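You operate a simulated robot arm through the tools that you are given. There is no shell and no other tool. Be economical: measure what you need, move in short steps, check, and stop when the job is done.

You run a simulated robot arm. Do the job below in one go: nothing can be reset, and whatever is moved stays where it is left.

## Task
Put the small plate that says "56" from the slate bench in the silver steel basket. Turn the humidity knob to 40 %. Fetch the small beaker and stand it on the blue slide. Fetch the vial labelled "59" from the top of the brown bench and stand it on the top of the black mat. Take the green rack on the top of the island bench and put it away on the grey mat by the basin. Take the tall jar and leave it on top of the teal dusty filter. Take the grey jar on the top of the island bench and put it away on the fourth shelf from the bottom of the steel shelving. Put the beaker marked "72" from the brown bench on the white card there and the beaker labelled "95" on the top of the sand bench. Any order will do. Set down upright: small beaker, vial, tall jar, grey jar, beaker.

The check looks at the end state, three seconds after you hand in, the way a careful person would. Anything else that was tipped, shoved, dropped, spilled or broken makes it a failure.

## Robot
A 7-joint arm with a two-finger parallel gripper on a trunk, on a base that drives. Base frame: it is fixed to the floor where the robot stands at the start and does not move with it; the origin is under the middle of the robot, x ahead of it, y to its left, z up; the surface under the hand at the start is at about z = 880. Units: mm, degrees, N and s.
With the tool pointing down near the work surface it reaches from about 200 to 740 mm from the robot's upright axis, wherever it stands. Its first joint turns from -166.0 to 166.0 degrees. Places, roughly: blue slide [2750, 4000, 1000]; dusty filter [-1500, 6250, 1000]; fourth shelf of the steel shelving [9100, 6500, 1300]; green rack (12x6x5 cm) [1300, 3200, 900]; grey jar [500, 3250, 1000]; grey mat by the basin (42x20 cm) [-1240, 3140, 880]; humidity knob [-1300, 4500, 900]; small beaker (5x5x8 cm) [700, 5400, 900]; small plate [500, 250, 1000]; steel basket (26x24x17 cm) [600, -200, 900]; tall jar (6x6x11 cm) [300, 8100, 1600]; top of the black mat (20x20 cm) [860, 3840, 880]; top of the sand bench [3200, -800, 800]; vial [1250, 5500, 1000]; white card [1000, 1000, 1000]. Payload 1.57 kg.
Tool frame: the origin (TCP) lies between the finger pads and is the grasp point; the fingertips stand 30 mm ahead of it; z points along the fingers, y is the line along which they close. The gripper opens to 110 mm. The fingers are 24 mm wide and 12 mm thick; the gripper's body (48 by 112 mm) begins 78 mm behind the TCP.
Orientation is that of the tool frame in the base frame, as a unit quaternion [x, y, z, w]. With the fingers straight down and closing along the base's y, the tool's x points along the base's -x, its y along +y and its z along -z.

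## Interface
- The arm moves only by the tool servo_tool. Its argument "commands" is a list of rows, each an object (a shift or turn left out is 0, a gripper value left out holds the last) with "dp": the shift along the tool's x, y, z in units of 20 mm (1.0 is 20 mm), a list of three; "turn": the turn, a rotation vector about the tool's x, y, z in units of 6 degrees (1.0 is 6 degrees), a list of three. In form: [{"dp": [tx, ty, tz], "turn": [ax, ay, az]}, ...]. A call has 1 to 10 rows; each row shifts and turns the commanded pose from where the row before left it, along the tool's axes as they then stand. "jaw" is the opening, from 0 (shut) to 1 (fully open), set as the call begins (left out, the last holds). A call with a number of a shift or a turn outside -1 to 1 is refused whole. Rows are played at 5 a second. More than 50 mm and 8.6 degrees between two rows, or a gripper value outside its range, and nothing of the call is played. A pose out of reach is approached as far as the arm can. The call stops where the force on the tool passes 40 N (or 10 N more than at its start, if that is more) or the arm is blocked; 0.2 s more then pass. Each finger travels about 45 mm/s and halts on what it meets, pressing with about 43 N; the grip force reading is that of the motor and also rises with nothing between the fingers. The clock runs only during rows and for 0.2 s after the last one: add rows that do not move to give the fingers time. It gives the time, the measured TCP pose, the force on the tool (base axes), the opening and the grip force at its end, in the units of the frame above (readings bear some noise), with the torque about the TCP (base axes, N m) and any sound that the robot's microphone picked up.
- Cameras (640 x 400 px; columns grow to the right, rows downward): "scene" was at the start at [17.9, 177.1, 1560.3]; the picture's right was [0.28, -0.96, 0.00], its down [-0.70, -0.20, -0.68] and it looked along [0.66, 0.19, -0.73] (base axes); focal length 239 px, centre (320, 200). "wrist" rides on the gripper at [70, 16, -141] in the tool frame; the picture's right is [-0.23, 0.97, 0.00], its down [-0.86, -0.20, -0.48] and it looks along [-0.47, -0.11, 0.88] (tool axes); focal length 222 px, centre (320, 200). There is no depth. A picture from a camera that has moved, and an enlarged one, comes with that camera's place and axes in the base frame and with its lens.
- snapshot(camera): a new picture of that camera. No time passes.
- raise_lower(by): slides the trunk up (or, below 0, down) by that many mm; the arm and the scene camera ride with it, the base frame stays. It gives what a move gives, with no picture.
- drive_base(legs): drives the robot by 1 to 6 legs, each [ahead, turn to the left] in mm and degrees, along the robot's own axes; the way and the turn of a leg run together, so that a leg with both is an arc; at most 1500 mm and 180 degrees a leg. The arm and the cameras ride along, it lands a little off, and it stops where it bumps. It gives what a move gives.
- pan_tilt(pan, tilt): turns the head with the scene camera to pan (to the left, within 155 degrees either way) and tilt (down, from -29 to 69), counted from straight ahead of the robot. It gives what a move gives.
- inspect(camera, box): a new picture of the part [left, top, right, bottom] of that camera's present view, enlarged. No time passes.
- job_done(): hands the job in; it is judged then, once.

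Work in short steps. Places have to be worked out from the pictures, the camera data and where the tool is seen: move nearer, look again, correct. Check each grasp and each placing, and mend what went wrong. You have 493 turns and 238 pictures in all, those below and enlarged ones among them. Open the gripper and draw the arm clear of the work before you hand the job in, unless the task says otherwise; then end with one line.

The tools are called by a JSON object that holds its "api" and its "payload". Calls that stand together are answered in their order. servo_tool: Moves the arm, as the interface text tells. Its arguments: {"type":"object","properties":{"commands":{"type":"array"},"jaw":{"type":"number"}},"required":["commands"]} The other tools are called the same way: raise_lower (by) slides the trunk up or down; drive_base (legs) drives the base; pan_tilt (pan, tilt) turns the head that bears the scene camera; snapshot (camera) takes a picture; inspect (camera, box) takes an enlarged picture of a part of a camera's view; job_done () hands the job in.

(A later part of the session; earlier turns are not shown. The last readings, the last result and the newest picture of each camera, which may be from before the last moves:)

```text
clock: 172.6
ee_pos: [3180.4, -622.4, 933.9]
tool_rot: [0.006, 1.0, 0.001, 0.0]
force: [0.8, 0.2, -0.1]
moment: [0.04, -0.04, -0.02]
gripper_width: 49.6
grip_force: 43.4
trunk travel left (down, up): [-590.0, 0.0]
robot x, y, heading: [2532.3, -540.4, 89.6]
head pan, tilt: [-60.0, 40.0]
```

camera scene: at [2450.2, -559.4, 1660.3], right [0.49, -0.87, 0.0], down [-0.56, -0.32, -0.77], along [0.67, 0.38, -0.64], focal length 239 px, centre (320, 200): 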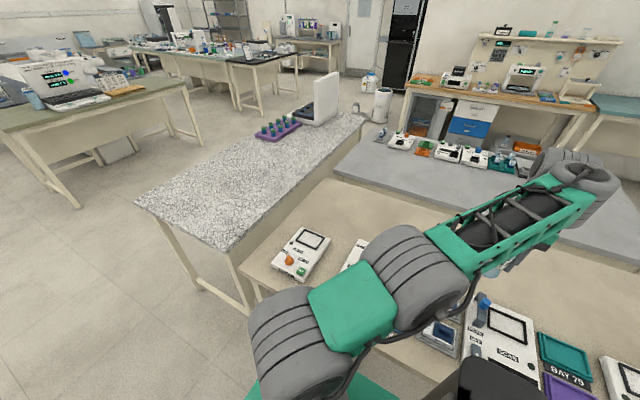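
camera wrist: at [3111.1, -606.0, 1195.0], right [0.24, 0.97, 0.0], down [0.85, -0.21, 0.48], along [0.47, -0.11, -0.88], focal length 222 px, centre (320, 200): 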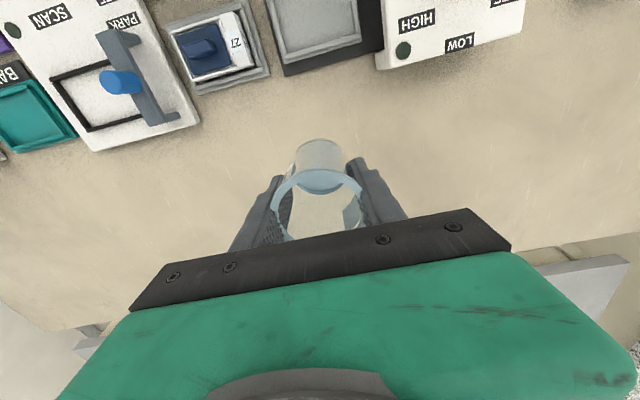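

{"api": "servo_tool", "payload": {"commands": [{"dp": [0, 0, 0.07]}, {"dp": [0, 0, 0.07]}, {}]}}

{"api": "inspect", "payload": {"camera": "wrist", "box": [220, 90, 420, 245]}}

```text
clock: 173.4
ee_pos: [3180.8, -623.1, 929.7]
tool_rot: [0.004, 1.0, 0.0, -0.001]
force: [-1.1, -0.5, -1.5]
moment: [0.03, 0.0, -0.04]
gripper_width: 49.2
grip_force: 43.3
trunk travel left (down, up): [-590.0, 0.0]
robot x, y, heading: [2530.7, -544.7, 89.5]
head pan, tilt: [-60.0, 40.0]
```

```text
2.58 times, centred on (320, 168) of wrist
camera zoom: at [3111.5, -605.6, 1070.6], right [0.24, 0.97, 0.0], down [0.85, -0.21, 0.48], along [0.47, -0.11, -0.88], focal length 573 px, centre (320, 284)
```

zoom: 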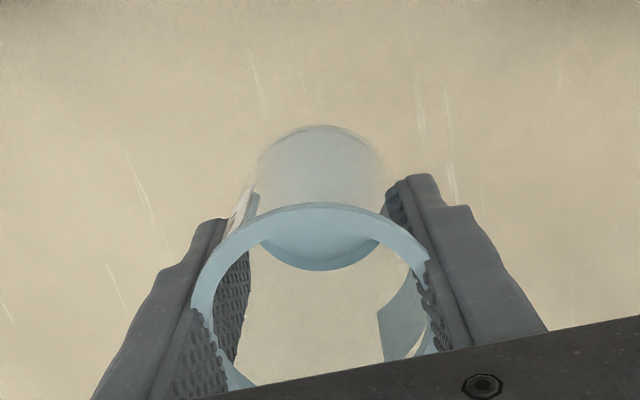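

Bench is lower than 880 evidently; I continue down in small steps.

{"api": "servo_tool", "payload": {"commands": [{"dp": [0, 0, 0.1]}, {"dp": [0, 0, 0.1]}, {"dp": [0, 0, 0.1]}, {"dp": [0, 0, 0.1]}, {}]}}

{"api": "servo_tool", "payload": {"commands": [{"dp": [0, 0, 0.1]}, {"dp": [0, 0, 0.1]}, {"dp": [0, 0, 0.1]}, {"dp": [0, 0, 0.1]}, {}]}}

{"api": "servo_tool", "payload": {"commands": [{"dp": [0, 0, 0.1]}, {"dp": [0, 0, 0.1]}, {"dp": [0, 0, 0.1]}, {"dp": [0, 0, 0.1]}, {}]}}

```text
clock: 174.6
ee_pos: [3180.1, -624.0, 923.2]
tool_rot: [0.004, 1.0, 0.0, 0.0]
force: [1.2, -0.3, -0.4]
moment: [0.02, 0.0, 0.02]
gripper_width: 49.6
grip_force: 43.1
trunk travel left (down, up): [-590.0, 0.0]
robot x, y, heading: [2534.1, -544.3, 89.8]
head pan, tilt: [-60.0, 40.0]
```

```text
clock: 175.8
ee_pos: [3181.6, -622.8, 912.8]
tool_rot: [0.004, 1.0, 0.0, -0.001]
force: [-0.3, 0.5, -0.2]
moment: [-0.01, 0.03, -0.02]
gripper_width: 49.6
grip_force: 43.1
trunk travel left (down, up): [-590.0, 0.0]
robot x, y, heading: [2530.7, -543.4, 89.5]
head pan, tilt: [-60.0, 40.0]
```

```text
clock: 177.0
ee_pos: [3180.7, -622.8, 907.7]
tool_rot: [0.005, 1.0, -0.001, 0.0]
force: [0.3, 0.5, -1.2]
moment: [0.05, -0.01, 0.0]
gripper_width: 49.7
grip_force: 43.1
trunk travel left (down, up): [-590.0, 0.0]
robot x, y, heading: [2531.6, -541.3, 89.4]
head pan, tilt: [-60.0, 40.0]
```

{"api": "servo_tool", "payload": {"commands": [{"dp": [0, 0, 0.15]}, {"dp": [0, 0, 0.15]}, {"dp": [0, 0, 0.15]}, {"dp": [0, 0, 0.15]}, {"dp": [0, 0, 0.15]}, {}]}}

{"api": "inspect", "payload": {"camera": "wrist", "box": [180, 60, 460, 245]}}

```text
clock: 178.4
ee_pos: [3179.9, -622.8, 891.6]
tool_rot: [0.004, 1.0, 0.0, 0.001]
force: [-0.8, 0.3, 0.0]
moment: [-0.02, -0.03, 0.01]
gripper_width: 49.4
grip_force: 42.8
trunk travel left (down, up): [-590.0, 0.0]
robot x, y, heading: [2530.6, -542.9, 89.7]
head pan, tilt: [-60.0, 40.0]
```

```text
2.16 times, centred on (320, 152) of wrist
camera zoom: at [3111.2, -606.1, 1031.6], right [0.24, 0.97, 0.0], down [0.85, -0.21, 0.48], along [0.47, -0.11, -0.88], focal length 480 px, centre (320, 303)
```

zoom: 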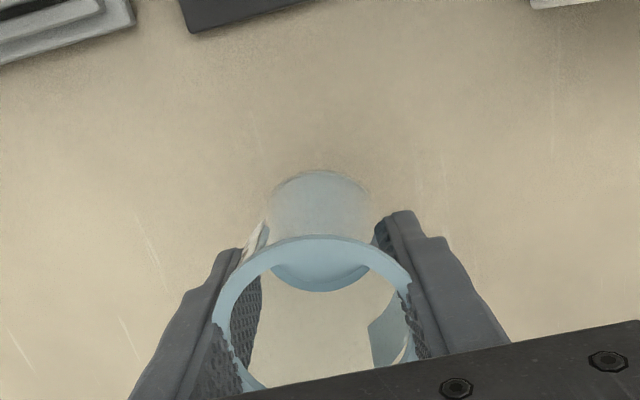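

A contact shadow is forming beneath the base, so it's close. 2 mm steps now.

{"api": "servo_tool", "payload": {"commands": [{"dp": [0, 0, 0.1]}, {"dp": [0, 0, 0.1]}, {}]}}

{"api": "servo_tool", "payload": {"commands": [{"dp": [0, 0, 0.1]}, {"dp": [0, 0, 0.1]}, {}]}}

{"api": "servo_tool", "payload": {"commands": [{"dp": [0, 0, 0.1]}, {"dp": [0, 0, 0.1]}, {}]}}

```text
clock: 179.2
ee_pos: [3179.4, -622.9, 886.9]
tool_rot: [0.004, 1.0, 0.0, 0.0]
force: [0.3, 0.6, -0.8]
moment: [-0.01, 0.03, 0.02]
gripper_width: 49.4
grip_force: 42.9
trunk travel left (down, up): [-590.0, 0.0]
robot x, y, heading: [2529.6, -543.4, 89.4]
head pan, tilt: [-60.0, 40.0]
```

```text
clock: 180.0
ee_pos: [3181.0, -623.8, 882.6]
tool_rot: [0.004, 1.0, 0.0, 0.0]
force: [0.4, 0.6, -0.5]
moment: [0.02, 0.03, -0.03]
gripper_width: 49.8
grip_force: 42.8
trunk travel left (down, up): [-590.0, 0.0]
robot x, y, heading: [2530.4, -538.7, 89.6]
head pan, tilt: [-60.0, 40.0]
```

```text
clock: 180.8
ee_pos: [3180.3, -623.3, 879.8]
tool_rot: [0.005, 1.0, 0.0, 0.0]
force: [-0.4, -0.1, 0.2]
moment: [0.02, 0.0, -0.01]
gripper_width: 49.4
grip_force: 43.0
trunk travel left (down, up): [-590.0, 0.0]
robot x, y, heading: [2528.1, -543.1, 89.4]
head pan, tilt: [-60.0, 40.0]
```

{"api": "servo_tool", "payload": {"commands": [{"dp": [0, 0, 0.1]}, {"dp": [0, 0, 0.1]}, {}]}}

{"api": "servo_tool", "payload": {"commands": [{"dp": [0, 0, 0.1]}, {"dp": [0, 0, 0.1]}, {}]}}

{"api": "servo_tool", "payload": {"commands": [{"dp": [0, 0, 0.1]}, {"dp": [0, 0, 0.1]}, {}]}}

```text
clock: 181.6
ee_pos: [3180.7, -624.2, 874.6]
tool_rot: [0.004, 1.0, 0.0, 0.0]
force: [0.1, 0.3, -0.6]
moment: [-0.02, 0.03, 0.0]
gripper_width: 49.5
grip_force: 42.8
trunk travel left (down, up): [-590.0, 0.0]
robot x, y, heading: [2525.8, -545.3, 89.4]
head pan, tilt: [-60.0, 40.0]
```

```text
clock: 182.4
ee_pos: [3180.9, -623.2, 871.4]
tool_rot: [0.004, 1.0, 0.0, 0.001]
force: [0.1, -0.2, -1.1]
moment: [0.0, 0.01, 0.0]
gripper_width: 49.4
grip_force: 42.9
trunk travel left (down, up): [-590.0, 0.0]
robot x, y, heading: [2525.5, -546.5, 89.4]
head pan, tilt: [-60.0, 40.0]
```

```text
clock: 183.2
ee_pos: [3180.1, -623.7, 867.2]
tool_rot: [0.004, 1.0, 0.0, 0.0]
force: [-0.3, 0.3, -1.0]
moment: [-0.02, 0.01, 0.01]
gripper_width: 49.4
grip_force: 43.1
trunk travel left (down, up): [-590.0, 0.0]
robot x, y, heading: [2531.1, -542.2, 89.9]
head pan, tilt: [-60.0, 40.0]
```

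{"api": "servo_tool", "payload": {"commands": [{"dp": [0, 0, 0.1]}, {"dp": [0, 0, 0.1]}, {"dp": [0, 0, 0.1]}, {}]}}

{"api": "servo_tool", "payload": {"commands": [{"dp": [0, 0, 0.1]}, {"dp": [0, 0, 0.1]}, {"dp": [0, 0, 0.1]}, {}]}}

{"api": "inspect", "payload": {"camera": "wrist", "box": [180, 60, 460, 245]}}

```text
clock: 184.2
ee_pos: [3180.9, -623.0, 860.9]
tool_rot: [0.004, 1.0, 0.001, 0.0]
force: [-0.5, 1.0, 0.0]
moment: [-0.01, 0.03, 0.0]
gripper_width: 49.1
grip_force: 43.3
trunk travel left (down, up): [-590.0, 0.0]
robot x, y, heading: [2530.1, -541.0, 89.3]
head pan, tilt: [-60.0, 40.0]
```

```text
clock: 185.2
ee_pos: [3180.0, -623.0, 855.4]
tool_rot: [0.005, 1.0, 0.0, 0.0]
force: [0.7, -0.6, 0.0]
moment: [-0.01, -0.02, 0.0]
gripper_width: 49.7
grip_force: 43.3
trunk travel left (down, up): [-590.0, 0.0]
robot x, y, heading: [2532.1, -541.0, 89.6]
head pan, tilt: [-60.0, 40.0]
```

```text
2.16 times, centred on (320, 152) of wrist
camera zoom: at [3111.5, -606.2, 995.8], right [0.24, 0.97, 0.0], down [0.85, -0.21, 0.48], along [0.47, -0.11, -0.88], focal length 480 px, centre (320, 303)
```

zoom: 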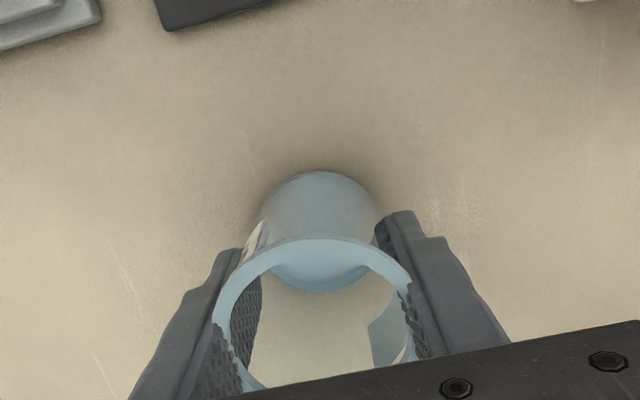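

Parallax puts the item edges near z≈820, so the bench is ≈800; contact should be imminent.

{"api": "servo_tool", "payload": {"commands": [{"dp": [0, 0, 0.08]}, {}]}}

{"api": "servo_tool", "payload": {"commands": [{"dp": [0, 0, 0.08]}, {}]}}

{"api": "servo_tool", "payload": {"commands": [{"dp": [0, 0, 0.08]}, {}]}}

```text
clock: 185.8
ee_pos: [3181.3, -622.5, 853.7]
tool_rot: [0.004, 1.0, 0.0, 0.0]
force: [0.8, -0.8, 0.9]
moment: [0.0, -0.02, 0.05]
gripper_width: 49.5
grip_force: 42.6
trunk travel left (down, up): [-590.0, 0.0]
robot x, y, heading: [2530.2, -540.4, 89.2]
head pan, tilt: [-60.0, 40.0]
```

```text
clock: 186.4
ee_pos: [3180.6, -623.0, 852.6]
tool_rot: [0.004, 1.0, 0.0, 0.001]
force: [-2.1, -0.3, 9.1]
moment: [0.04, 0.05, 0.0]
gripper_width: 49.5
grip_force: 43.2
trunk travel left (down, up): [-590.0, 0.0]
robot x, y, heading: [2529.3, -542.9, 89.5]
head pan, tilt: [-60.0, 40.0]
```

```text
clock: 187.0
ee_pos: [3180.5, -622.5, 853.7]
tool_rot: [0.005, 1.0, -0.001, 0.003]
force: [-3.6, 0.9, 21.4]
moment: [0.03, 0.27, 0.03]
gripper_width: 49.6
grip_force: 42.7
trunk travel left (down, up): [-590.0, 0.0]
robot x, y, heading: [2530.2, -542.5, 89.5]
head pan, tilt: [-60.0, 40.0]
```

Contact. I ease back ~1.5 mm, open, and rise.

{"api": "servo_tool", "payload": {"commands": [{"dp": [0, 0, -0.07]}, {}, {}, {}, {}], "jaw": 1}}

{"api": "servo_tool", "payload": {"commands": [{"dp": [0, 0, -0.5]}, {"dp": [0, 0, -1]}, {"dp": [0, 0, -1]}, {"dp": [0, 0, -1]}, {"dp": [0, 0, -1]}, {"dp": [0, 0, -1]}, {"dp": [0, 0, -1]}, {"dp": [0, 0, -1]}, {"dp": [0, 0, -1]}]}}

{"api": "snapshot", "payload": {"camera": "wrist"}}

```text
clock: 188.2
ee_pos: [3181.2, -622.4, 851.4]
tool_rot: [0.005, 1.0, 0.001, 0.0]
force: [-0.5, -0.4, 0.1]
moment: [0.0, 0.0, -0.04]
gripper_width: 110.0
grip_force: 0.0
trunk travel left (down, up): [-590.0, 0.0]
robot x, y, heading: [2530.9, -542.0, 89.6]
head pan, tilt: [-60.0, 40.0]
```

```text
clock: 190.2
ee_pos: [3179.9, -621.7, 1021.0]
tool_rot: [0.004, 1.0, 0.0, 0.0]
force: [-0.2, -0.4, 0.6]
moment: [0.03, 0.02, -0.01]
gripper_width: 109.6
grip_force: 0.1
trunk travel left (down, up): [-590.0, 0.0]
robot x, y, heading: [2527.1, -544.4, 89.4]
head pan, tilt: [-60.0, 40.0]
```

```text
174 pictures are left
camera wrist: at [3110.9, -605.1, 1161.1], right [0.24, 0.97, 0.0], down [0.85, -0.21, 0.48], along [0.47, -0.11, -0.88], focal length 222 px, centre (320, 200)
```

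wrist: 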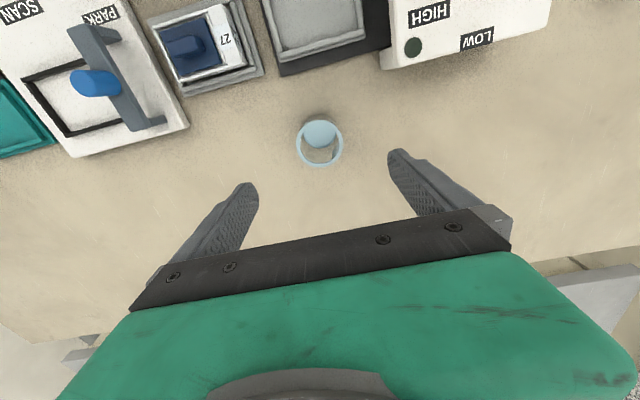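

Beaker 95 stands on the sand bench. I retract the arm, back out into the aisle and head north toward the island bench.

{"api": "servo_tool", "payload": {"commands": [{"dp": [0.5, 0, -1]}, {"dp": [1, 0, -1]}, {"dp": [1, 0, -1]}, {"dp": [1, 0, -1]}, {"dp": [1, 0, -1]}, {"dp": [1, 0.2, -0.8]}, {"dp": [1, 0.5, -0.5]}, {"dp": [1, 0.5, -0.5]}, {"dp": [1, 0.5, -0.5]}, {"dp": [1, 0.5, -0.5]}]}}

{"api": "drive_base", "payload": {"legs": [[0, 33], [750, 0], [0, -31], [1300, 0]]}}

{"api": "pan_tilt", "payload": {"pan": 35, "tilt": 22}}

{"api": "snapshot", "payload": {"camera": "scene"}}

```text
clock: 192.4
ee_pos: [2989.1, -576.2, 1178.9]
tool_rot: [0.004, 1.0, 0.001, 0.001]
force: [0.3, -0.1, -0.2]
moment: [0.01, -0.01, 0.0]
gripper_width: 110.1
grip_force: 0.0
trunk travel left (down, up): [-590.0, 0.0]
robot x, y, heading: [2532.5, -541.8, 89.6]
head pan, tilt: [-60.0, 40.0]
```

```text
clock: 205.8
ee_pos: [2551.8, 1389.5, 1178.6]
tool_rot: [-0.013, 1.0, 0.0, -0.001]
force: [-0.1, 0.0, 0.0]
moment: [0.04, 0.0, -0.02]
gripper_width: 109.9
grip_force: 0.0
trunk travel left (down, up): [-590.0, 0.0]
robot x, y, heading: [2090.1, 1407.0, 91.6]
head pan, tilt: [-60.0, 40.0]
```

```text
clock: 207.5
ee_pos: [2551.7, 1388.7, 1179.6]
tool_rot: [-0.013, 1.0, 0.0, -0.001]
force: [0.2, 0.4, 0.0]
moment: [0.02, 0.04, -0.01]
gripper_width: 110.1
grip_force: 0.0
trunk travel left (down, up): [-590.0, 0.0]
robot x, y, heading: [2094.0, 1402.3, 91.9]
head pan, tilt: [35.0, 22.0]
```

```text
173 pictures are left
camera scene: at [1882.9, 1417.5, 1688.4], right [0.8, 0.6, 0.0], down [0.22, -0.3, -0.93], along [-0.55, 0.74, -0.37], focal length 239 px, centre (320, 200)
```

scene: 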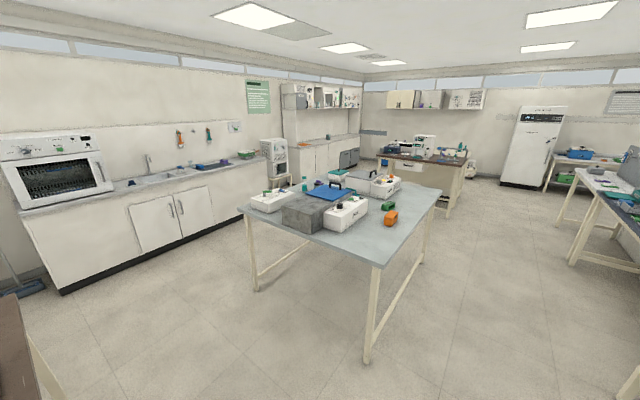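

I zoom on the island bench and on the basin counter.

{"api": "inspect", "payload": {"camera": "scene", "box": [235, 160, 445, 270]}}

{"api": "inspect", "payload": {"camera": "scene", "box": [120, 110, 320, 220]}}

{"api": "inspect", "payload": {"camera": "scene", "box": [360, 80, 490, 190]}}

```text
3.05 times, centred on (340, 215) of scene
camera zoom: at [1882.9, 1417.5, 1688.4], right [0.8, 0.6, 0.0], down [0.22, -0.3, -0.93], along [-0.55, 0.74, -0.37], focal length 728 px, centre (259, 154)
```

zoom: 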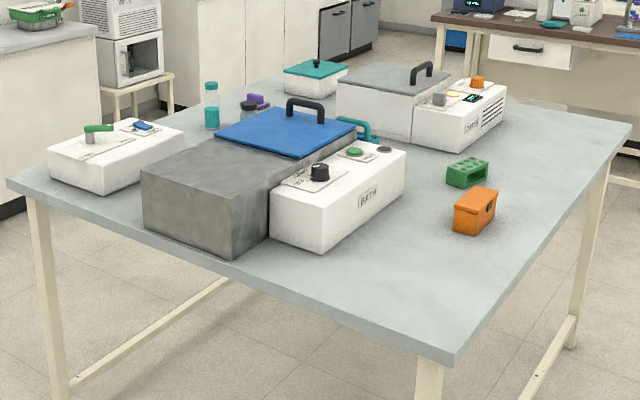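

```text
3.20 times, centred on (220, 165) of scene
camera zoom: at [1882.9, 1417.5, 1688.4], right [0.8, 0.6, 0.0], down [0.22, -0.3, -0.93], along [-0.55, 0.74, -0.37], focal length 765 px, centre (640, 312)
```

zoom: 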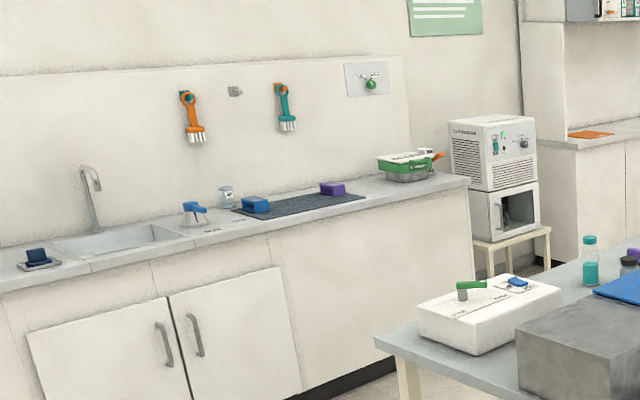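

```text
3.64 times, centred on (425, 135) of scene
camera zoom: at [1882.9, 1417.5, 1688.4], right [0.8, 0.6, 0.0], down [0.22, -0.3, -0.93], along [-0.55, 0.74, -0.37], focal length 869 px, centre (-62, 436)
```

zoom: 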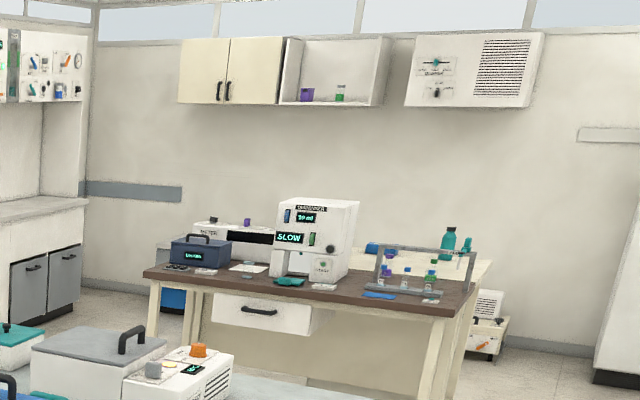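

Rack is at about (1246, 3214); island spans x 254–1525, y 2440–3960. I turn around and reverse north so that my right-hand arm faces the island's east side.

{"api": "drive_base", "payload": {"legs": [[0, 178], [0, 8], [-905, 0], [-910, 0], [0, -7.5]]}}

{"api": "pan_tilt", "payload": {"pan": -70, "tilt": 40}}

{"api": "snapshot", "payload": {"camera": "scene"}}

{"api": "snapshot", "payload": {"camera": "wrist"}}

```text
clock: 225.0
ee_pos: [1472.4, 3254.1, 1179.4]
tool_rot: [1.0, -0.018, 0.0, 0.0]
force: [-0.9, 0.8, -0.6]
moment: [-0.05, 0.03, 0.01]
gripper_width: 109.9
grip_force: 0.0
trunk travel left (down, up): [-590.0, 0.0]
robot x, y, heading: [1930.6, 3205.3, -91.8]
head pan, tilt: [35.0, 22.0]
```

```text
clock: 226.8
ee_pos: [1471.3, 3255.2, 1178.6]
tool_rot: [1.0, -0.018, 0.0, 0.0]
force: [-0.3, 0.6, -0.3]
moment: [0.01, 0.0, -0.05]
gripper_width: 110.3
grip_force: 0.1
trunk travel left (down, up): [-590.0, 0.0]
robot x, y, heading: [1933.4, 3206.7, -91.7]
head pan, tilt: [-70.0, 40.0]
```

```text
169 pictures are left
camera scene: at [2008.7, 3235.9, 1660.3], right [-0.31, 0.95, 0.0], down [0.61, 0.2, -0.77], along [-0.73, -0.24, -0.64], focal length 239 px, centre (320, 200)
```

scene: 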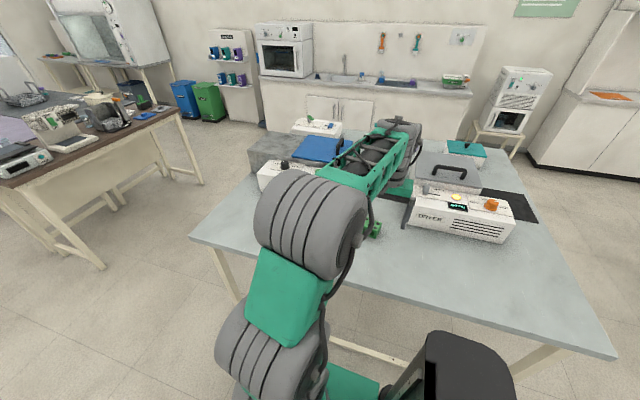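

```text
168 pictures are left
camera wrist: at [1541.7, 3235.2, 1319.9], right [-0.26, -0.96, 0.0], down [-0.85, 0.23, 0.48], along [-0.46, 0.13, -0.88], focal length 222 px, centre (320, 200)
```

wrist: 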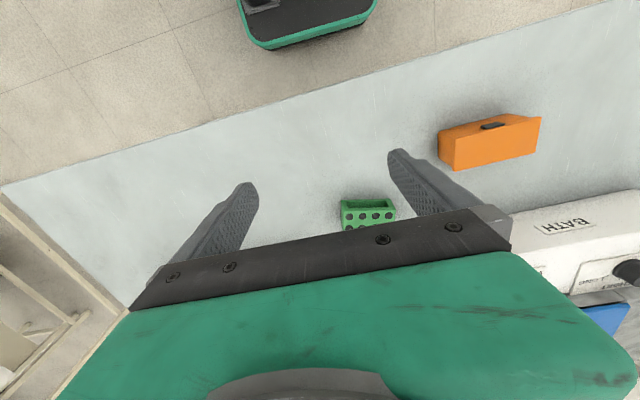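

Rack is at about (1265, 3205), 667 mm away — I shuffle the base ~85 mm closer.

{"api": "drive_base", "payload": {"legs": [[0, -20], [250, 0], [0, 21], [-230, 0]]}}

{"api": "servo_tool", "payload": {"commands": [{"dp": [-1, 0, 0]}, {"dp": [-1, 0, 0]}, {"dp": [-1, 0, 0.5]}, {"dp": [-1, 0, 0.5]}, {"dp": [-1, 0, 0.5]}]}}

{"api": "snapshot", "payload": {"camera": "wrist"}}

```text
clock: 232.2
ee_pos: [1380.2, 3237.3, 1180.4]
tool_rot: [1.0, -0.011, 0.0, 0.001]
force: [0.0, 0.3, -0.5]
moment: [-0.01, -0.01, 0.01]
gripper_width: 110.1
grip_force: 0.1
trunk travel left (down, up): [-590.0, 0.0]
robot x, y, heading: [1842.8, 3193.3, -91.6]
head pan, tilt: [-70.0, 40.0]
```

```text
clock: 233.3
ee_pos: [1280.9, 3239.2, 1148.5]
tool_rot: [1.0, -0.012, 0.0, 0.0]
force: [-0.1, -0.3, -0.4]
moment: [-0.03, 0.0, -0.01]
gripper_width: 109.9
grip_force: 0.1
trunk travel left (down, up): [-590.0, 0.0]
robot x, y, heading: [1841.0, 3199.8, -91.3]
head pan, tilt: [-70.0, 40.0]
```

```text
167 pictures are left
camera wrist: at [1351.0, 3220.8, 1288.3], right [-0.25, -0.97, 0.0], down [-0.85, 0.22, 0.48], along [-0.46, 0.12, -0.88], focal length 222 px, centre (320, 200)
```

wrist: 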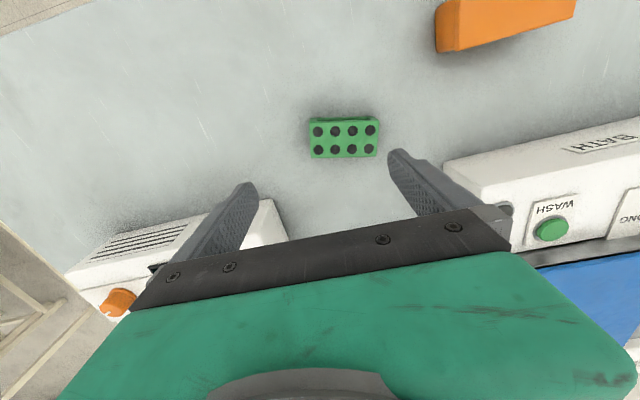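

Rack centre ≈(1257, 3205), long axis 11° off y. I rotate the tool 80° so the fingers close across its short side, then shift above it.

{"api": "servo_tool", "payload": {"commands": [{"turn": [0, 0, -1]}, {"turn": [0, 0, -1]}, {"turn": [0, 0, -1]}, {"turn": [0, 0, -1]}, {"turn": [0, 0, -1]}, {"turn": [0, 0, -1]}, {"turn": [0, 0, -1]}, {"turn": [0, 0, -1]}, {"turn": [0, 0, -1]}, {"turn": [0, 0, -1]}]}}

{"api": "servo_tool", "payload": {"commands": [{"turn": [0, 0, -1]}, {"turn": [0, 0, -1]}, {"turn": [0, 0, -1]}, {"turn": [0, 0, -0.33]}, {"dp": [-0.6, -0.5, 1]}, {"dp": [-0.6, -0.5, 1]}, {"dp": [-0.6, 0, 1]}, {}]}}

{"api": "snapshot", "payload": {"camera": "wrist"}}

```text
clock: 235.6
ee_pos: [1281.8, 3238.6, 1150.2]
tool_rot: [0.871, 0.49, 0.0, 0.0]
force: [0.1, 0.4, 0.3]
moment: [0.0, 0.04, -0.01]
gripper_width: 110.1
grip_force: 0.1
trunk travel left (down, up): [-590.0, 0.0]
robot x, y, heading: [1842.1, 3197.3, -91.5]
head pan, tilt: [-70.0, 40.0]
```

```text
clock: 237.3
ee_pos: [1254.8, 3208.6, 1088.5]
tool_rot: [0.774, 0.633, 0.0, 0.0]
force: [0.0, -0.4, 0.3]
moment: [-0.05, 0.0, 0.03]
gripper_width: 110.1
grip_force: 0.0
trunk travel left (down, up): [-590.0, 0.0]
robot x, y, heading: [1841.5, 3194.7, -91.3]
head pan, tilt: [-70.0, 40.0]
```

```text
166 pictures are left
camera wrist: at [1284.7, 3274.4, 1229.5], right [0.91, -0.41, 0.0], down [-0.36, -0.8, 0.48], along [-0.2, -0.44, -0.88], focal length 222 px, centre (320, 200)
```

wrist: 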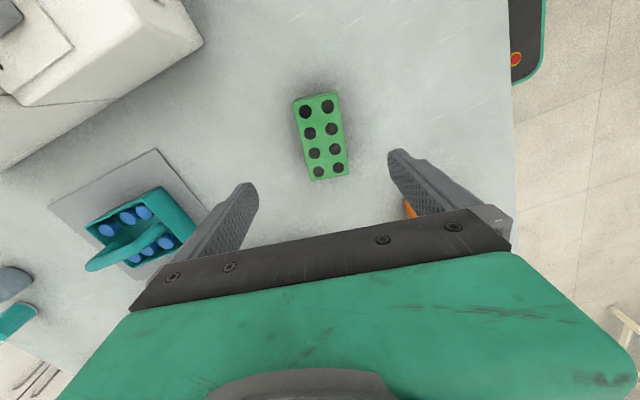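

Aligned and centred within 3 mm. I descend to z≈918 and grip.

{"api": "servo_tool", "payload": {"commands": [{"dp": [-0.1, 0.1, 1]}, {"dp": [0, 0, 1]}, {"dp": [0, 0, 1]}, {"dp": [0, 0, 1]}, {"dp": [0, 0, 1]}, {"dp": [0, 0, 1]}, {"dp": [0, 0, 1]}, {"dp": [0, 0, 1]}, {"dp": [0, 0, 0.5]}, {}]}}

{"api": "servo_tool", "payload": {"commands": [{}, {}, {}, {}, {}], "jaw": 0}}

{"api": "servo_tool", "payload": {"commands": [{"dp": [0, 0, -0.5]}, {"dp": [0, 0, -1]}, {"dp": [0, 0, -1]}, {"dp": [0, 0, -1]}, {"dp": [0, 0, -1]}, {"dp": [0, 0, -1]}, {"dp": [0, 0, -1]}, {"dp": [0, 0, -1]}, {"dp": [0, 0, -1]}, {"dp": [0, 0, -1]}]}}

{"api": "snapshot", "payload": {"camera": "wrist"}}

```text
clock: 239.6
ee_pos: [1254.8, 3205.2, 920.2]
tool_rot: [0.774, 0.634, 0.0, -0.001]
force: [0.5, -0.2, -0.3]
moment: [0.01, -0.03, -0.02]
gripper_width: 110.0
grip_force: 0.0
trunk travel left (down, up): [-590.0, 0.0]
robot x, y, heading: [1842.3, 3198.1, -91.3]
head pan, tilt: [-70.0, 40.0]
```

```text
clock: 240.8
ee_pos: [1256.0, 3205.5, 919.1]
tool_rot: [0.774, 0.633, 0.0, 0.0]
force: [0.0, 0.5, -0.4]
moment: [0.0, 0.01, -0.02]
gripper_width: 57.8
grip_force: 31.4
trunk travel left (down, up): [-590.0, 0.0]
robot x, y, heading: [1839.4, 3196.9, -91.1]
head pan, tilt: [-70.0, 40.0]
```

```text
clock: 242.9
ee_pos: [1255.9, 3205.9, 1109.3]
tool_rot: [0.774, 0.633, 0.0, -0.001]
force: [-1.3, 0.2, -1.8]
moment: [-0.04, -0.02, -0.02]
gripper_width: 57.4
grip_force: 42.7
trunk travel left (down, up): [-590.0, 0.0]
robot x, y, heading: [1841.2, 3196.0, -91.3]
head pan, tilt: [-70.0, 40.0]
```

```text
165 pictures are left
camera wrist: at [1286.3, 3271.5, 1249.5], right [0.91, -0.41, 0.0], down [-0.36, -0.8, 0.48], along [-0.2, -0.44, -0.88], focal length 222 px, centre (320, 200)
```

wrist: 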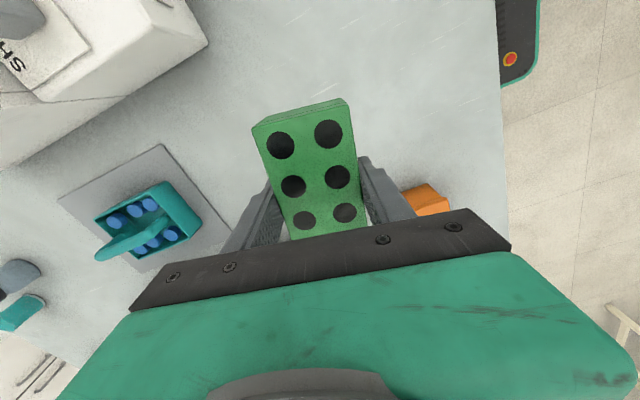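

Rack is held (57.5 mm). I retract the arm, then drive round the south of the island to the basin aisle.

{"api": "servo_tool", "payload": {"commands": [{"dp": [0.1, 0.5, -0.5]}, {"dp": [0.2, 0.95, -0.5]}, {"dp": [0.2, 0.95, -0.5]}, {"dp": [0.2, 0.95, -0.5]}, {"dp": [0.2, 0.95, -0.5]}, {"dp": [0.2, 0.95, -0.5]}, {"dp": [0.2, 0.95, -0.5]}, {"dp": [0.1, 0.5, -0.3]}]}}

{"api": "drive_base", "payload": {"legs": [[1350, 0], [0, -88.5], [1250, 0], [1230, 0]]}}

```text
clock: 244.8
ee_pos: [1392.3, 3207.0, 1186.2]
tool_rot: [0.774, 0.633, 0.0, 0.0]
force: [-0.3, -0.7, -0.8]
moment: [-0.02, -0.01, 0.0]
gripper_width: 57.6
grip_force: 43.2
trunk travel left (down, up): [-590.0, 0.0]
robot x, y, heading: [1841.5, 3196.3, -91.3]
head pan, tilt: [-70.0, 40.0]
```

```text
clock: 267.0
ee_pos: [-656.7, 2323.3, 1185.7]
tool_rot: [0.995, -0.1, -0.001, 0.0]
force: [-0.1, -0.8, -1.1]
moment: [0.0, -0.02, 0.0]
gripper_width: 57.4
grip_force: 42.7
trunk travel left (down, up): [-590.0, 0.0]
robot x, y, heading: [-669.2, 1873.8, 178.4]
head pan, tilt: [-70.0, 40.0]
```

Now I turn north, drive to y≈3140, and turn about so the arm faces the basin counter.

{"api": "drive_base", "payload": {"legs": [[0, -89.7], [1270, 0], [0, 179]]}}

{"api": "pan_tilt", "payload": {"pan": -60, "tilt": 40}}

{"api": "snapshot", "payload": {"camera": "scene"}}

{"api": "snapshot", "payload": {"camera": "wrist"}}

```text
clock: 284.6
ee_pos: [-1084.5, 3188.2, 1184.2]
tool_rot: [0.784, 0.62, -0.001, 0.0]
force: [0.2, -0.6, -1.3]
moment: [-0.01, 0.02, 0.08]
gripper_width: 57.5
grip_force: 42.5
trunk travel left (down, up): [-590.0, 0.0]
robot x, y, heading: [-637.3, 3164.5, -93.2]
head pan, tilt: [-70.0, 40.0]
```

```text
clock: 285.3
ee_pos: [-1085.2, 3186.8, 1185.5]
tool_rot: [0.784, 0.621, 0.0, 0.0]
force: [-0.2, -0.2, -1.2]
moment: [-0.03, -0.01, -0.01]
gripper_width: 57.2
grip_force: 42.4
trunk travel left (down, up): [-590.0, 0.0]
robot x, y, heading: [-637.2, 3162.9, -93.0]
head pan, tilt: [-60.0, 40.0]
```

```text
164 pictures are left
camera scene: at [-553.2, 3176.0, 1660.3], right [-0.45, 0.89, 0.0], down [0.57, 0.29, -0.77], along [-0.68, -0.34, -0.64], focal length 239 px, centre (320, 200)
```

scene: 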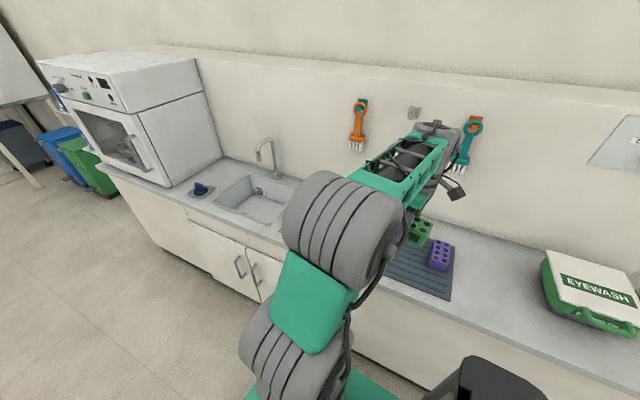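

```text
163 pictures are left
camera wrist: at [-1052.0, 3252.0, 1325.4], right [0.9, -0.45, 0.0], down [-0.39, -0.79, 0.48], along [-0.21, -0.43, -0.88], focal length 222 px, centre (320, 200)
```

wrist: 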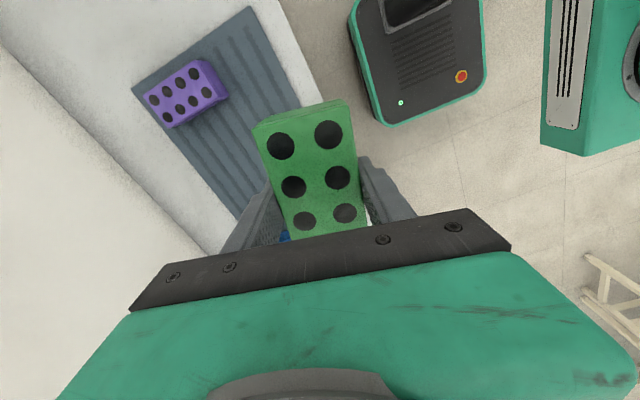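

The mat spans x -1110…-1362, y ≈2965…3385 with a purple rack near y≈3331 and a blue one at the other end. I rotate so the rack's long side lies along x, like theirs, and look at the gap.

{"api": "servo_tool", "payload": {"commands": [{"turn": [0, 0, 1]}, {"turn": [0, 0, 1]}, {"turn": [0, 0, 1]}, {"turn": [0, 0, 1]}, {"turn": [0, 0, 1]}, {"turn": [0, 0, 1]}, {"turn": [0, 0, 1]}, {"turn": [0, 0, 1]}, {"turn": [0, 0, 1]}, {"turn": [0, 0, 1]}]}}

{"api": "servo_tool", "payload": {"commands": [{"turn": [0, 0, 1]}, {"turn": [0, 0, 1]}, {"turn": [0, 0, 0.78]}, {}]}}

{"api": "snapshot", "payload": {"camera": "wrist"}}

```text
clock: 287.5
ee_pos: [-1083.7, 3187.8, 1185.8]
tool_rot: [0.989, 0.145, 0.0, 0.0]
force: [-1.1, -0.6, -0.6]
moment: [0.0, -0.01, -0.05]
gripper_width: 57.7
grip_force: 42.6
trunk travel left (down, up): [-590.0, 0.0]
robot x, y, heading: [-636.8, 3169.5, -93.1]
head pan, tilt: [-60.0, 40.0]
```

```text
clock: 288.5
ee_pos: [-1084.3, 3186.9, 1185.7]
tool_rot: [1.0, -0.001, 0.0, 0.001]
force: [-0.4, 0.3, -0.5]
moment: [0.0, 0.02, -0.02]
gripper_width: 57.3
grip_force: 42.7
trunk travel left (down, up): [-590.0, 0.0]
robot x, y, heading: [-638.0, 3163.9, -93.4]
head pan, tilt: [-60.0, 40.0]
```

```text
162 pictures are left
camera wrist: at [-1014.3, 3171.8, 1325.3], right [-0.23, -0.97, 0.0], down [-0.85, 0.2, 0.48], along [-0.47, 0.11, -0.88], focal length 222 px, centre (320, 200)
```

wrist: 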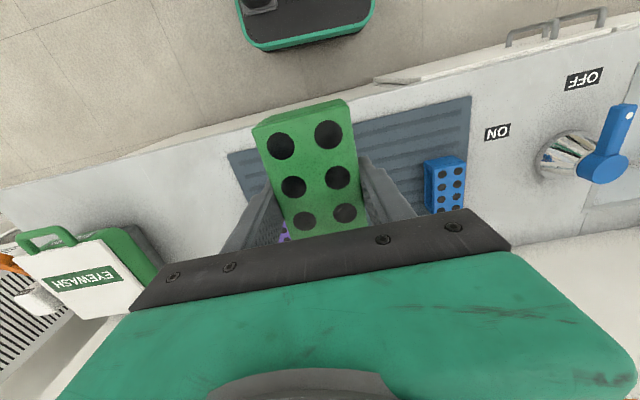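

Free gap runs y 3012–3298; I aim the rack at (-1235, 3155), moving over and lowering.

{"api": "servo_tool", "payload": {"commands": [{"dp": [-0.7, 0.16, 0]}, {"dp": [-0.9, 0.2, 0]}, {"dp": [-0.9, 0.2, 0.2]}, {"dp": [-0.9, 0.2, 0.4]}, {"dp": [-0.9, 0.2, 0.6]}, {"dp": [-0.9, 0.2, 0.8]}, {"dp": [-0.9, 0.2, 1]}, {"dp": [-0.9, 0.14, 1]}, {"dp": [-0.55, 0.1, 1]}, {}]}}

{"api": "servo_tool", "payload": {"commands": [{"dp": [0, 0, 1]}, {"dp": [0, 0, 1]}, {"dp": [0, 0, 1]}, {"dp": [0, 0, 1]}, {"dp": [0, 0, 1]}, {"dp": [0, 0, 1]}, {}]}}

{"api": "snapshot", "payload": {"camera": "wrist"}}

```text
clock: 290.7
ee_pos: [-1237.1, 3154.7, 1084.5]
tool_rot: [1.0, 0.001, -0.001, 0.0]
force: [-0.4, 0.2, -1.1]
moment: [-0.01, 0.03, 0.02]
gripper_width: 57.5
grip_force: 43.5
trunk travel left (down, up): [-590.0, 0.0]
robot x, y, heading: [-637.1, 3163.2, -93.3]
head pan, tilt: [-60.0, 40.0]
```

```text
clock: 292.3
ee_pos: [-1237.4, 3155.5, 965.2]
tool_rot: [1.0, 0.0, 0.0, 0.0]
force: [-0.5, 0.0, -1.5]
moment: [-0.01, 0.01, 0.01]
gripper_width: 57.4
grip_force: 42.5
trunk travel left (down, up): [-590.0, 0.0]
robot x, y, heading: [-634.7, 3163.5, -93.5]
head pan, tilt: [-60.0, 40.0]
```

```text
161 pictures are left
camera wrist: at [-1166.9, 3138.5, 1105.4], right [-0.23, -0.97, 0.0], down [-0.85, 0.2, 0.48], along [-0.47, 0.11, -0.88], focal length 222 px, centre (320, 200)
```

wrist: 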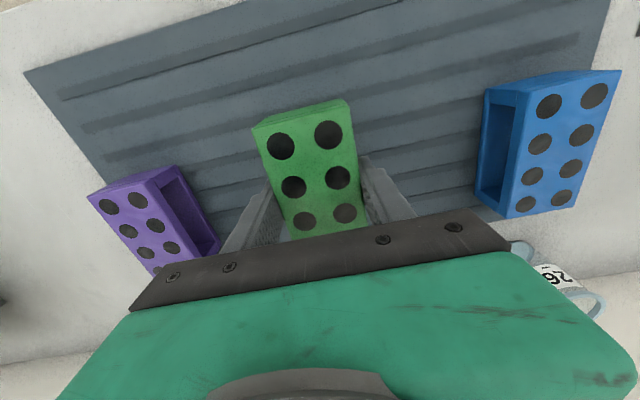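

Well between the two racks. I lower the last 40 mm with small end steps.

{"api": "servo_tool", "payload": {"commands": [{"dp": [0, 0, 0.8]}, {"dp": [0, 0, 0.7]}, {"dp": [0, 0, 0.25]}, {"dp": [0, 0, 0.1]}, {}]}}

{"api": "servo_tool", "payload": {"commands": [{"dp": [0, 0, 0.08]}, {"dp": [0, 0, 0.08]}, {}]}}

```text
clock: 293.5
ee_pos: [-1234.9, 3156.4, 927.8]
tool_rot: [1.0, 0.001, 0.0, 0.0]
force: [0.4, 1.2, -0.4]
moment: [0.0, 0.01, -0.01]
gripper_width: 57.5
grip_force: 42.7
trunk travel left (down, up): [-590.0, 0.0]
robot x, y, heading: [-635.2, 3164.0, -93.2]
head pan, tilt: [-60.0, 40.0]
```

```text
clock: 294.3
ee_pos: [-1237.6, 3154.8, 927.0]
tool_rot: [1.0, 0.0, -0.001, 0.001]
force: [1.3, 1.2, 5.3]
moment: [0.03, -0.4, 0.04]
gripper_width: 57.5
grip_force: 43.2
trunk travel left (down, up): [-590.0, 0.0]
robot x, y, heading: [-637.3, 3160.6, -93.0]
head pan, tilt: [-60.0, 40.0]
```

Contact (5 N). I open to about 90 mm and rise.

{"api": "servo_tool", "payload": {"commands": [{}, {}, {}, {}], "jaw": 0.85}}

{"api": "servo_tool", "payload": {"commands": [{"dp": [0, 0, -0.5]}, {"dp": [0, 0, -1]}, {"dp": [0, 0, -1]}, {"dp": [0, 0, -1]}, {"dp": [0, 0, -1]}, {"dp": [0, 0, -1]}, {"dp": [0, 0, -1]}, {"dp": [0.5, 0, -1]}, {"dp": [1, 0, -1]}, {"dp": [1, 0, -1]}]}}

{"api": "snapshot", "payload": {"camera": "wrist"}}

```text
clock: 295.3
ee_pos: [-1235.5, 3156.0, 923.5]
tool_rot: [1.0, 0.0, 0.0, 0.0]
force: [0.2, -0.4, 0.2]
moment: [0.01, 0.03, 0.01]
gripper_width: 93.0
grip_force: 0.0
trunk travel left (down, up): [-590.0, 0.0]
robot x, y, heading: [-636.4, 3162.3, -93.3]
head pan, tilt: [-60.0, 40.0]
```

```text
clock: 297.5
ee_pos: [-1184.6, 3154.3, 1114.8]
tool_rot: [1.0, 0.0, 0.0, 0.0]
force: [-0.4, 1.0, -0.1]
moment: [0.0, 0.0, -0.02]
gripper_width: 93.6
grip_force: 0.2
trunk travel left (down, up): [-590.0, 0.0]
robot x, y, heading: [-635.8, 3165.7, -93.4]
head pan, tilt: [-60.0, 40.0]
```

```text
160 pictures are left
camera wrist: at [-1114.7, 3138.6, 1255.3], right [-0.23, -0.97, 0.0], down [-0.85, 0.2, 0.48], along [-0.47, 0.11, -0.88], focal length 222 px, centre (320, 200)
```

wrist: 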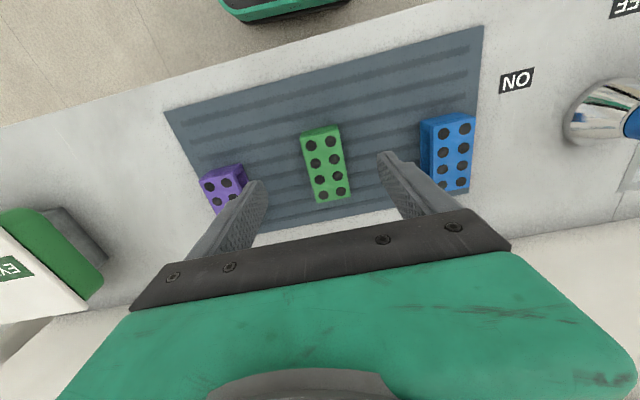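

Rack sits properly on the mat. I retract, reverse north along the aisle, and look at the humidity device.

{"api": "servo_tool", "payload": {"commands": [{"dp": [1, 0, -0.7]}, {"dp": [1, 0, -0.7]}, {"dp": [1, 0, -0.7]}, {"dp": [1, 0, -0.7]}, {"dp": [1, 0, -0.7]}, {"dp": [1, 0, -0.4]}, {"dp": [1, 0, 0]}, {"dp": [1, 0, 0]}], "jaw": 0.5}}

{"api": "drive_base", "payload": {"legs": [[0, 3.5], [-1000, 0]]}}

{"api": "pan_tilt", "payload": {"pan": -115, "tilt": 25}}

{"api": "snapshot", "payload": {"camera": "scene"}}

```text
clock: 299.3
ee_pos: [-1024.8, 3157.0, 1192.4]
tool_rot: [1.0, 0.0, -0.001, 0.0]
force: [-0.1, -0.1, -0.4]
moment: [0.04, 0.0, -0.01]
gripper_width: 54.9
grip_force: 0.1
trunk travel left (down, up): [-590.0, 0.0]
robot x, y, heading: [-637.6, 3161.3, -93.3]
head pan, tilt: [-60.0, 40.0]
```

```text
clock: 304.8
ee_pos: [-1027.0, 4106.2, 1192.7]
tool_rot: [1.0, 0.03, 0.0, -0.001]
force: [0.1, -0.2, -0.2]
moment: [0.03, 0.01, 0.01]
gripper_width: 55.0
grip_force: 0.0
trunk travel left (down, up): [-590.0, 0.0]
robot x, y, heading: [-641.5, 4134.4, -89.9]
head pan, tilt: [-60.0, 40.0]
```

```text
clock: 306.0
ee_pos: [-1027.2, 4105.5, 1192.6]
tool_rot: [1.0, 0.029, -0.001, -0.001]
force: [-0.7, 0.2, 0.0]
moment: [0.03, 0.0, 0.02]
gripper_width: 55.0
grip_force: 0.0
trunk travel left (down, up): [-590.0, 0.0]
robot x, y, heading: [-638.0, 4135.6, -89.9]
head pan, tilt: [-115.0, 25.0]
```

```text
159 pictures are left
camera scene: at [-566.9, 4234.1, 1683.6], right [0.42, 0.91, 0.0], down [0.38, -0.18, -0.91], along [-0.82, 0.38, -0.42], focal length 239 px, centre (320, 200)
```

scene: 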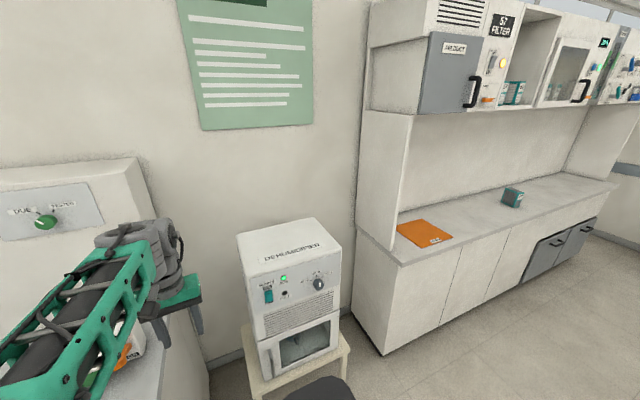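

I zoom on the dehumidifier panel.

{"api": "inspect", "payload": {"camera": "scene", "box": [235, 215, 345, 345]}}

{"api": "inspect", "payload": {"camera": "scene", "box": [250, 265, 340, 310]}}

```text
3.08 times, centred on (290, 280) of scene
camera zoom: at [-566.9, 4234.1, 1683.6], right [0.42, 0.91, 0.0], down [0.38, -0.18, -0.91], along [-0.82, 0.38, -0.42], focal length 736 px, centre (412, -46)
```

zoom: 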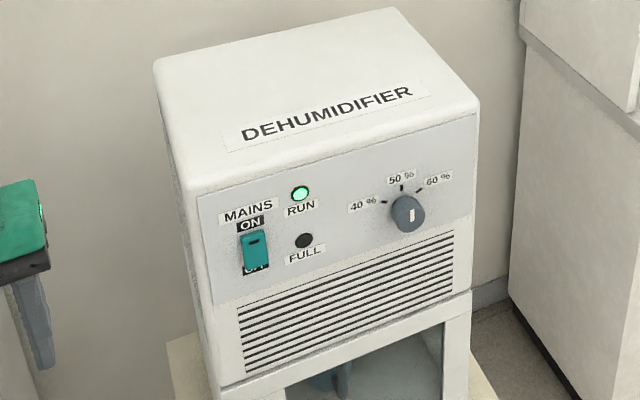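

```text
7.11 times, centred on (295, 288) of scene
camera zoom: at [-566.9, 4234.1, 1683.6], right [0.42, 0.91, 0.0], down [0.38, -0.18, -0.91], along [-0.82, 0.38, -0.42], focal length 1700 px, centre (498, -422)
```

zoom: 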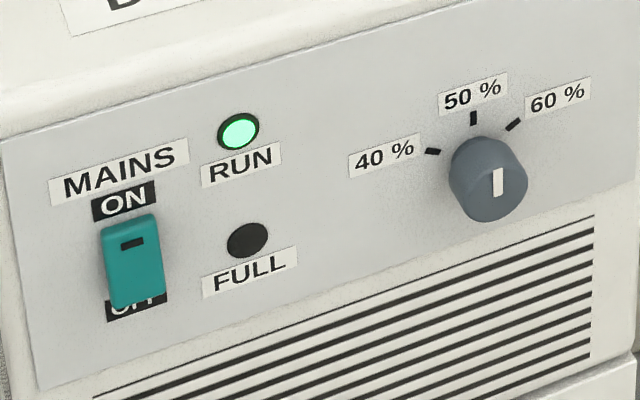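

The knob points at 50 %; 40 % is to the left, about 52° counter-clockwise. I retract the hand a bit, reverse level with the device, and lower the trunk for a horizontal approach.

{"api": "servo_tool", "payload": {"commands": [{"dp": [1, 0, 0]}, {"dp": [1, 0, 0]}, {"dp": [1, 0, 0]}]}}

{"api": "drive_base", "payload": {"legs": [[-385, 0]]}}

{"api": "raise_lower", "payload": {"by": -250}}

{"api": "pan_tilt", "payload": {"pan": -90, "tilt": 30}}

{"api": "snapshot", "payload": {"camera": "scene"}}

```text
clock: 306.8
ee_pos: [-968.8, 4109.0, 1192.1]
tool_rot: [1.0, 0.03, 0.0, 0.0]
force: [0.5, 0.3, 0.0]
moment: [0.0, -0.04, -0.04]
gripper_width: 54.9
grip_force: 0.1
trunk travel left (down, up): [-590.0, 0.0]
robot x, y, heading: [-638.4, 4136.0, -89.8]
head pan, tilt: [-115.0, 25.0]
```

```text
clock: 309.2
ee_pos: [-970.5, 4492.1, 1192.8]
tool_rot: [1.0, 0.031, 0.001, 0.0]
force: [0.0, 0.4, 0.0]
moment: [0.0, -0.03, -0.01]
gripper_width: 55.0
grip_force: 0.1
trunk travel left (down, up): [-590.0, 0.0]
robot x, y, heading: [-640.9, 4514.2, -89.8]
head pan, tilt: [-115.0, 25.0]
```

```text
clock: 311.8
ee_pos: [-970.2, 4491.6, 942.3]
tool_rot: [1.0, 0.031, 0.001, 0.001]
force: [0.3, -0.6, -0.3]
moment: [0.02, -0.02, -0.03]
gripper_width: 55.1
grip_force: 0.1
trunk travel left (down, up): [-340.0, 250.0]
robot x, y, heading: [-637.4, 4519.0, -89.7]
head pan, tilt: [-115.0, 25.0]
```

```text
clock: 312.7
ee_pos: [-970.9, 4491.5, 942.2]
tool_rot: [1.0, 0.031, 0.001, 0.0]
force: [-0.3, 0.3, 0.3]
moment: [0.0, 0.02, 0.01]
gripper_width: 55.1
grip_force: 0.1
trunk travel left (down, up): [-340.0, 250.0]
robot x, y, heading: [-640.5, 4519.0, -89.5]
head pan, tilt: [-90.0, 30.0]
```

```text
156 pictures are left
camera scene: at [-575.5, 4579.3, 1425.6], right [-0.01, 1.0, 0.0], down [0.5, 0.0, -0.87], along [-0.87, 0.0, -0.5], focal length 239 px, centre (320, 200)
```

scene: 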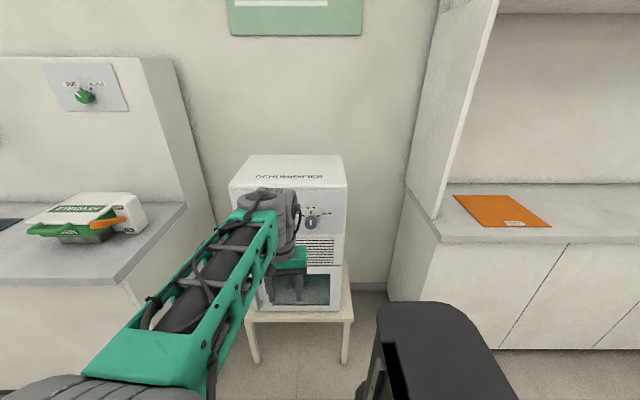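

{"api": "inspect", "payload": {"camera": "scene", "box": [285, 195, 345, 240]}}

```text
8.89 times, centred on (315, 218) of scene
camera zoom: at [-575.5, 4579.3, 1425.6], right [-0.01, 1.0, 0.0], down [0.5, 0.0, -0.87], along [-0.87, 0.0, -0.5], focal length 2125 px, centre (364, 44)
```

zoom: 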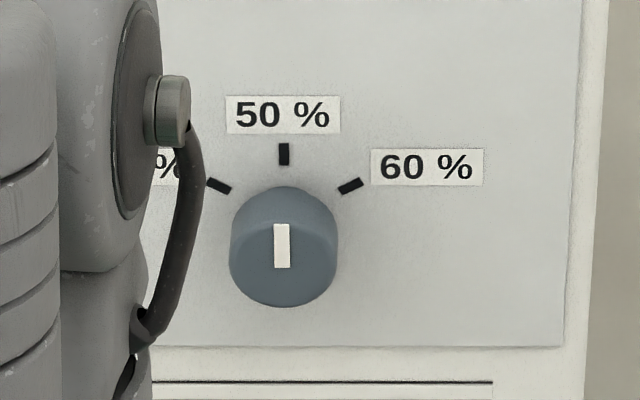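

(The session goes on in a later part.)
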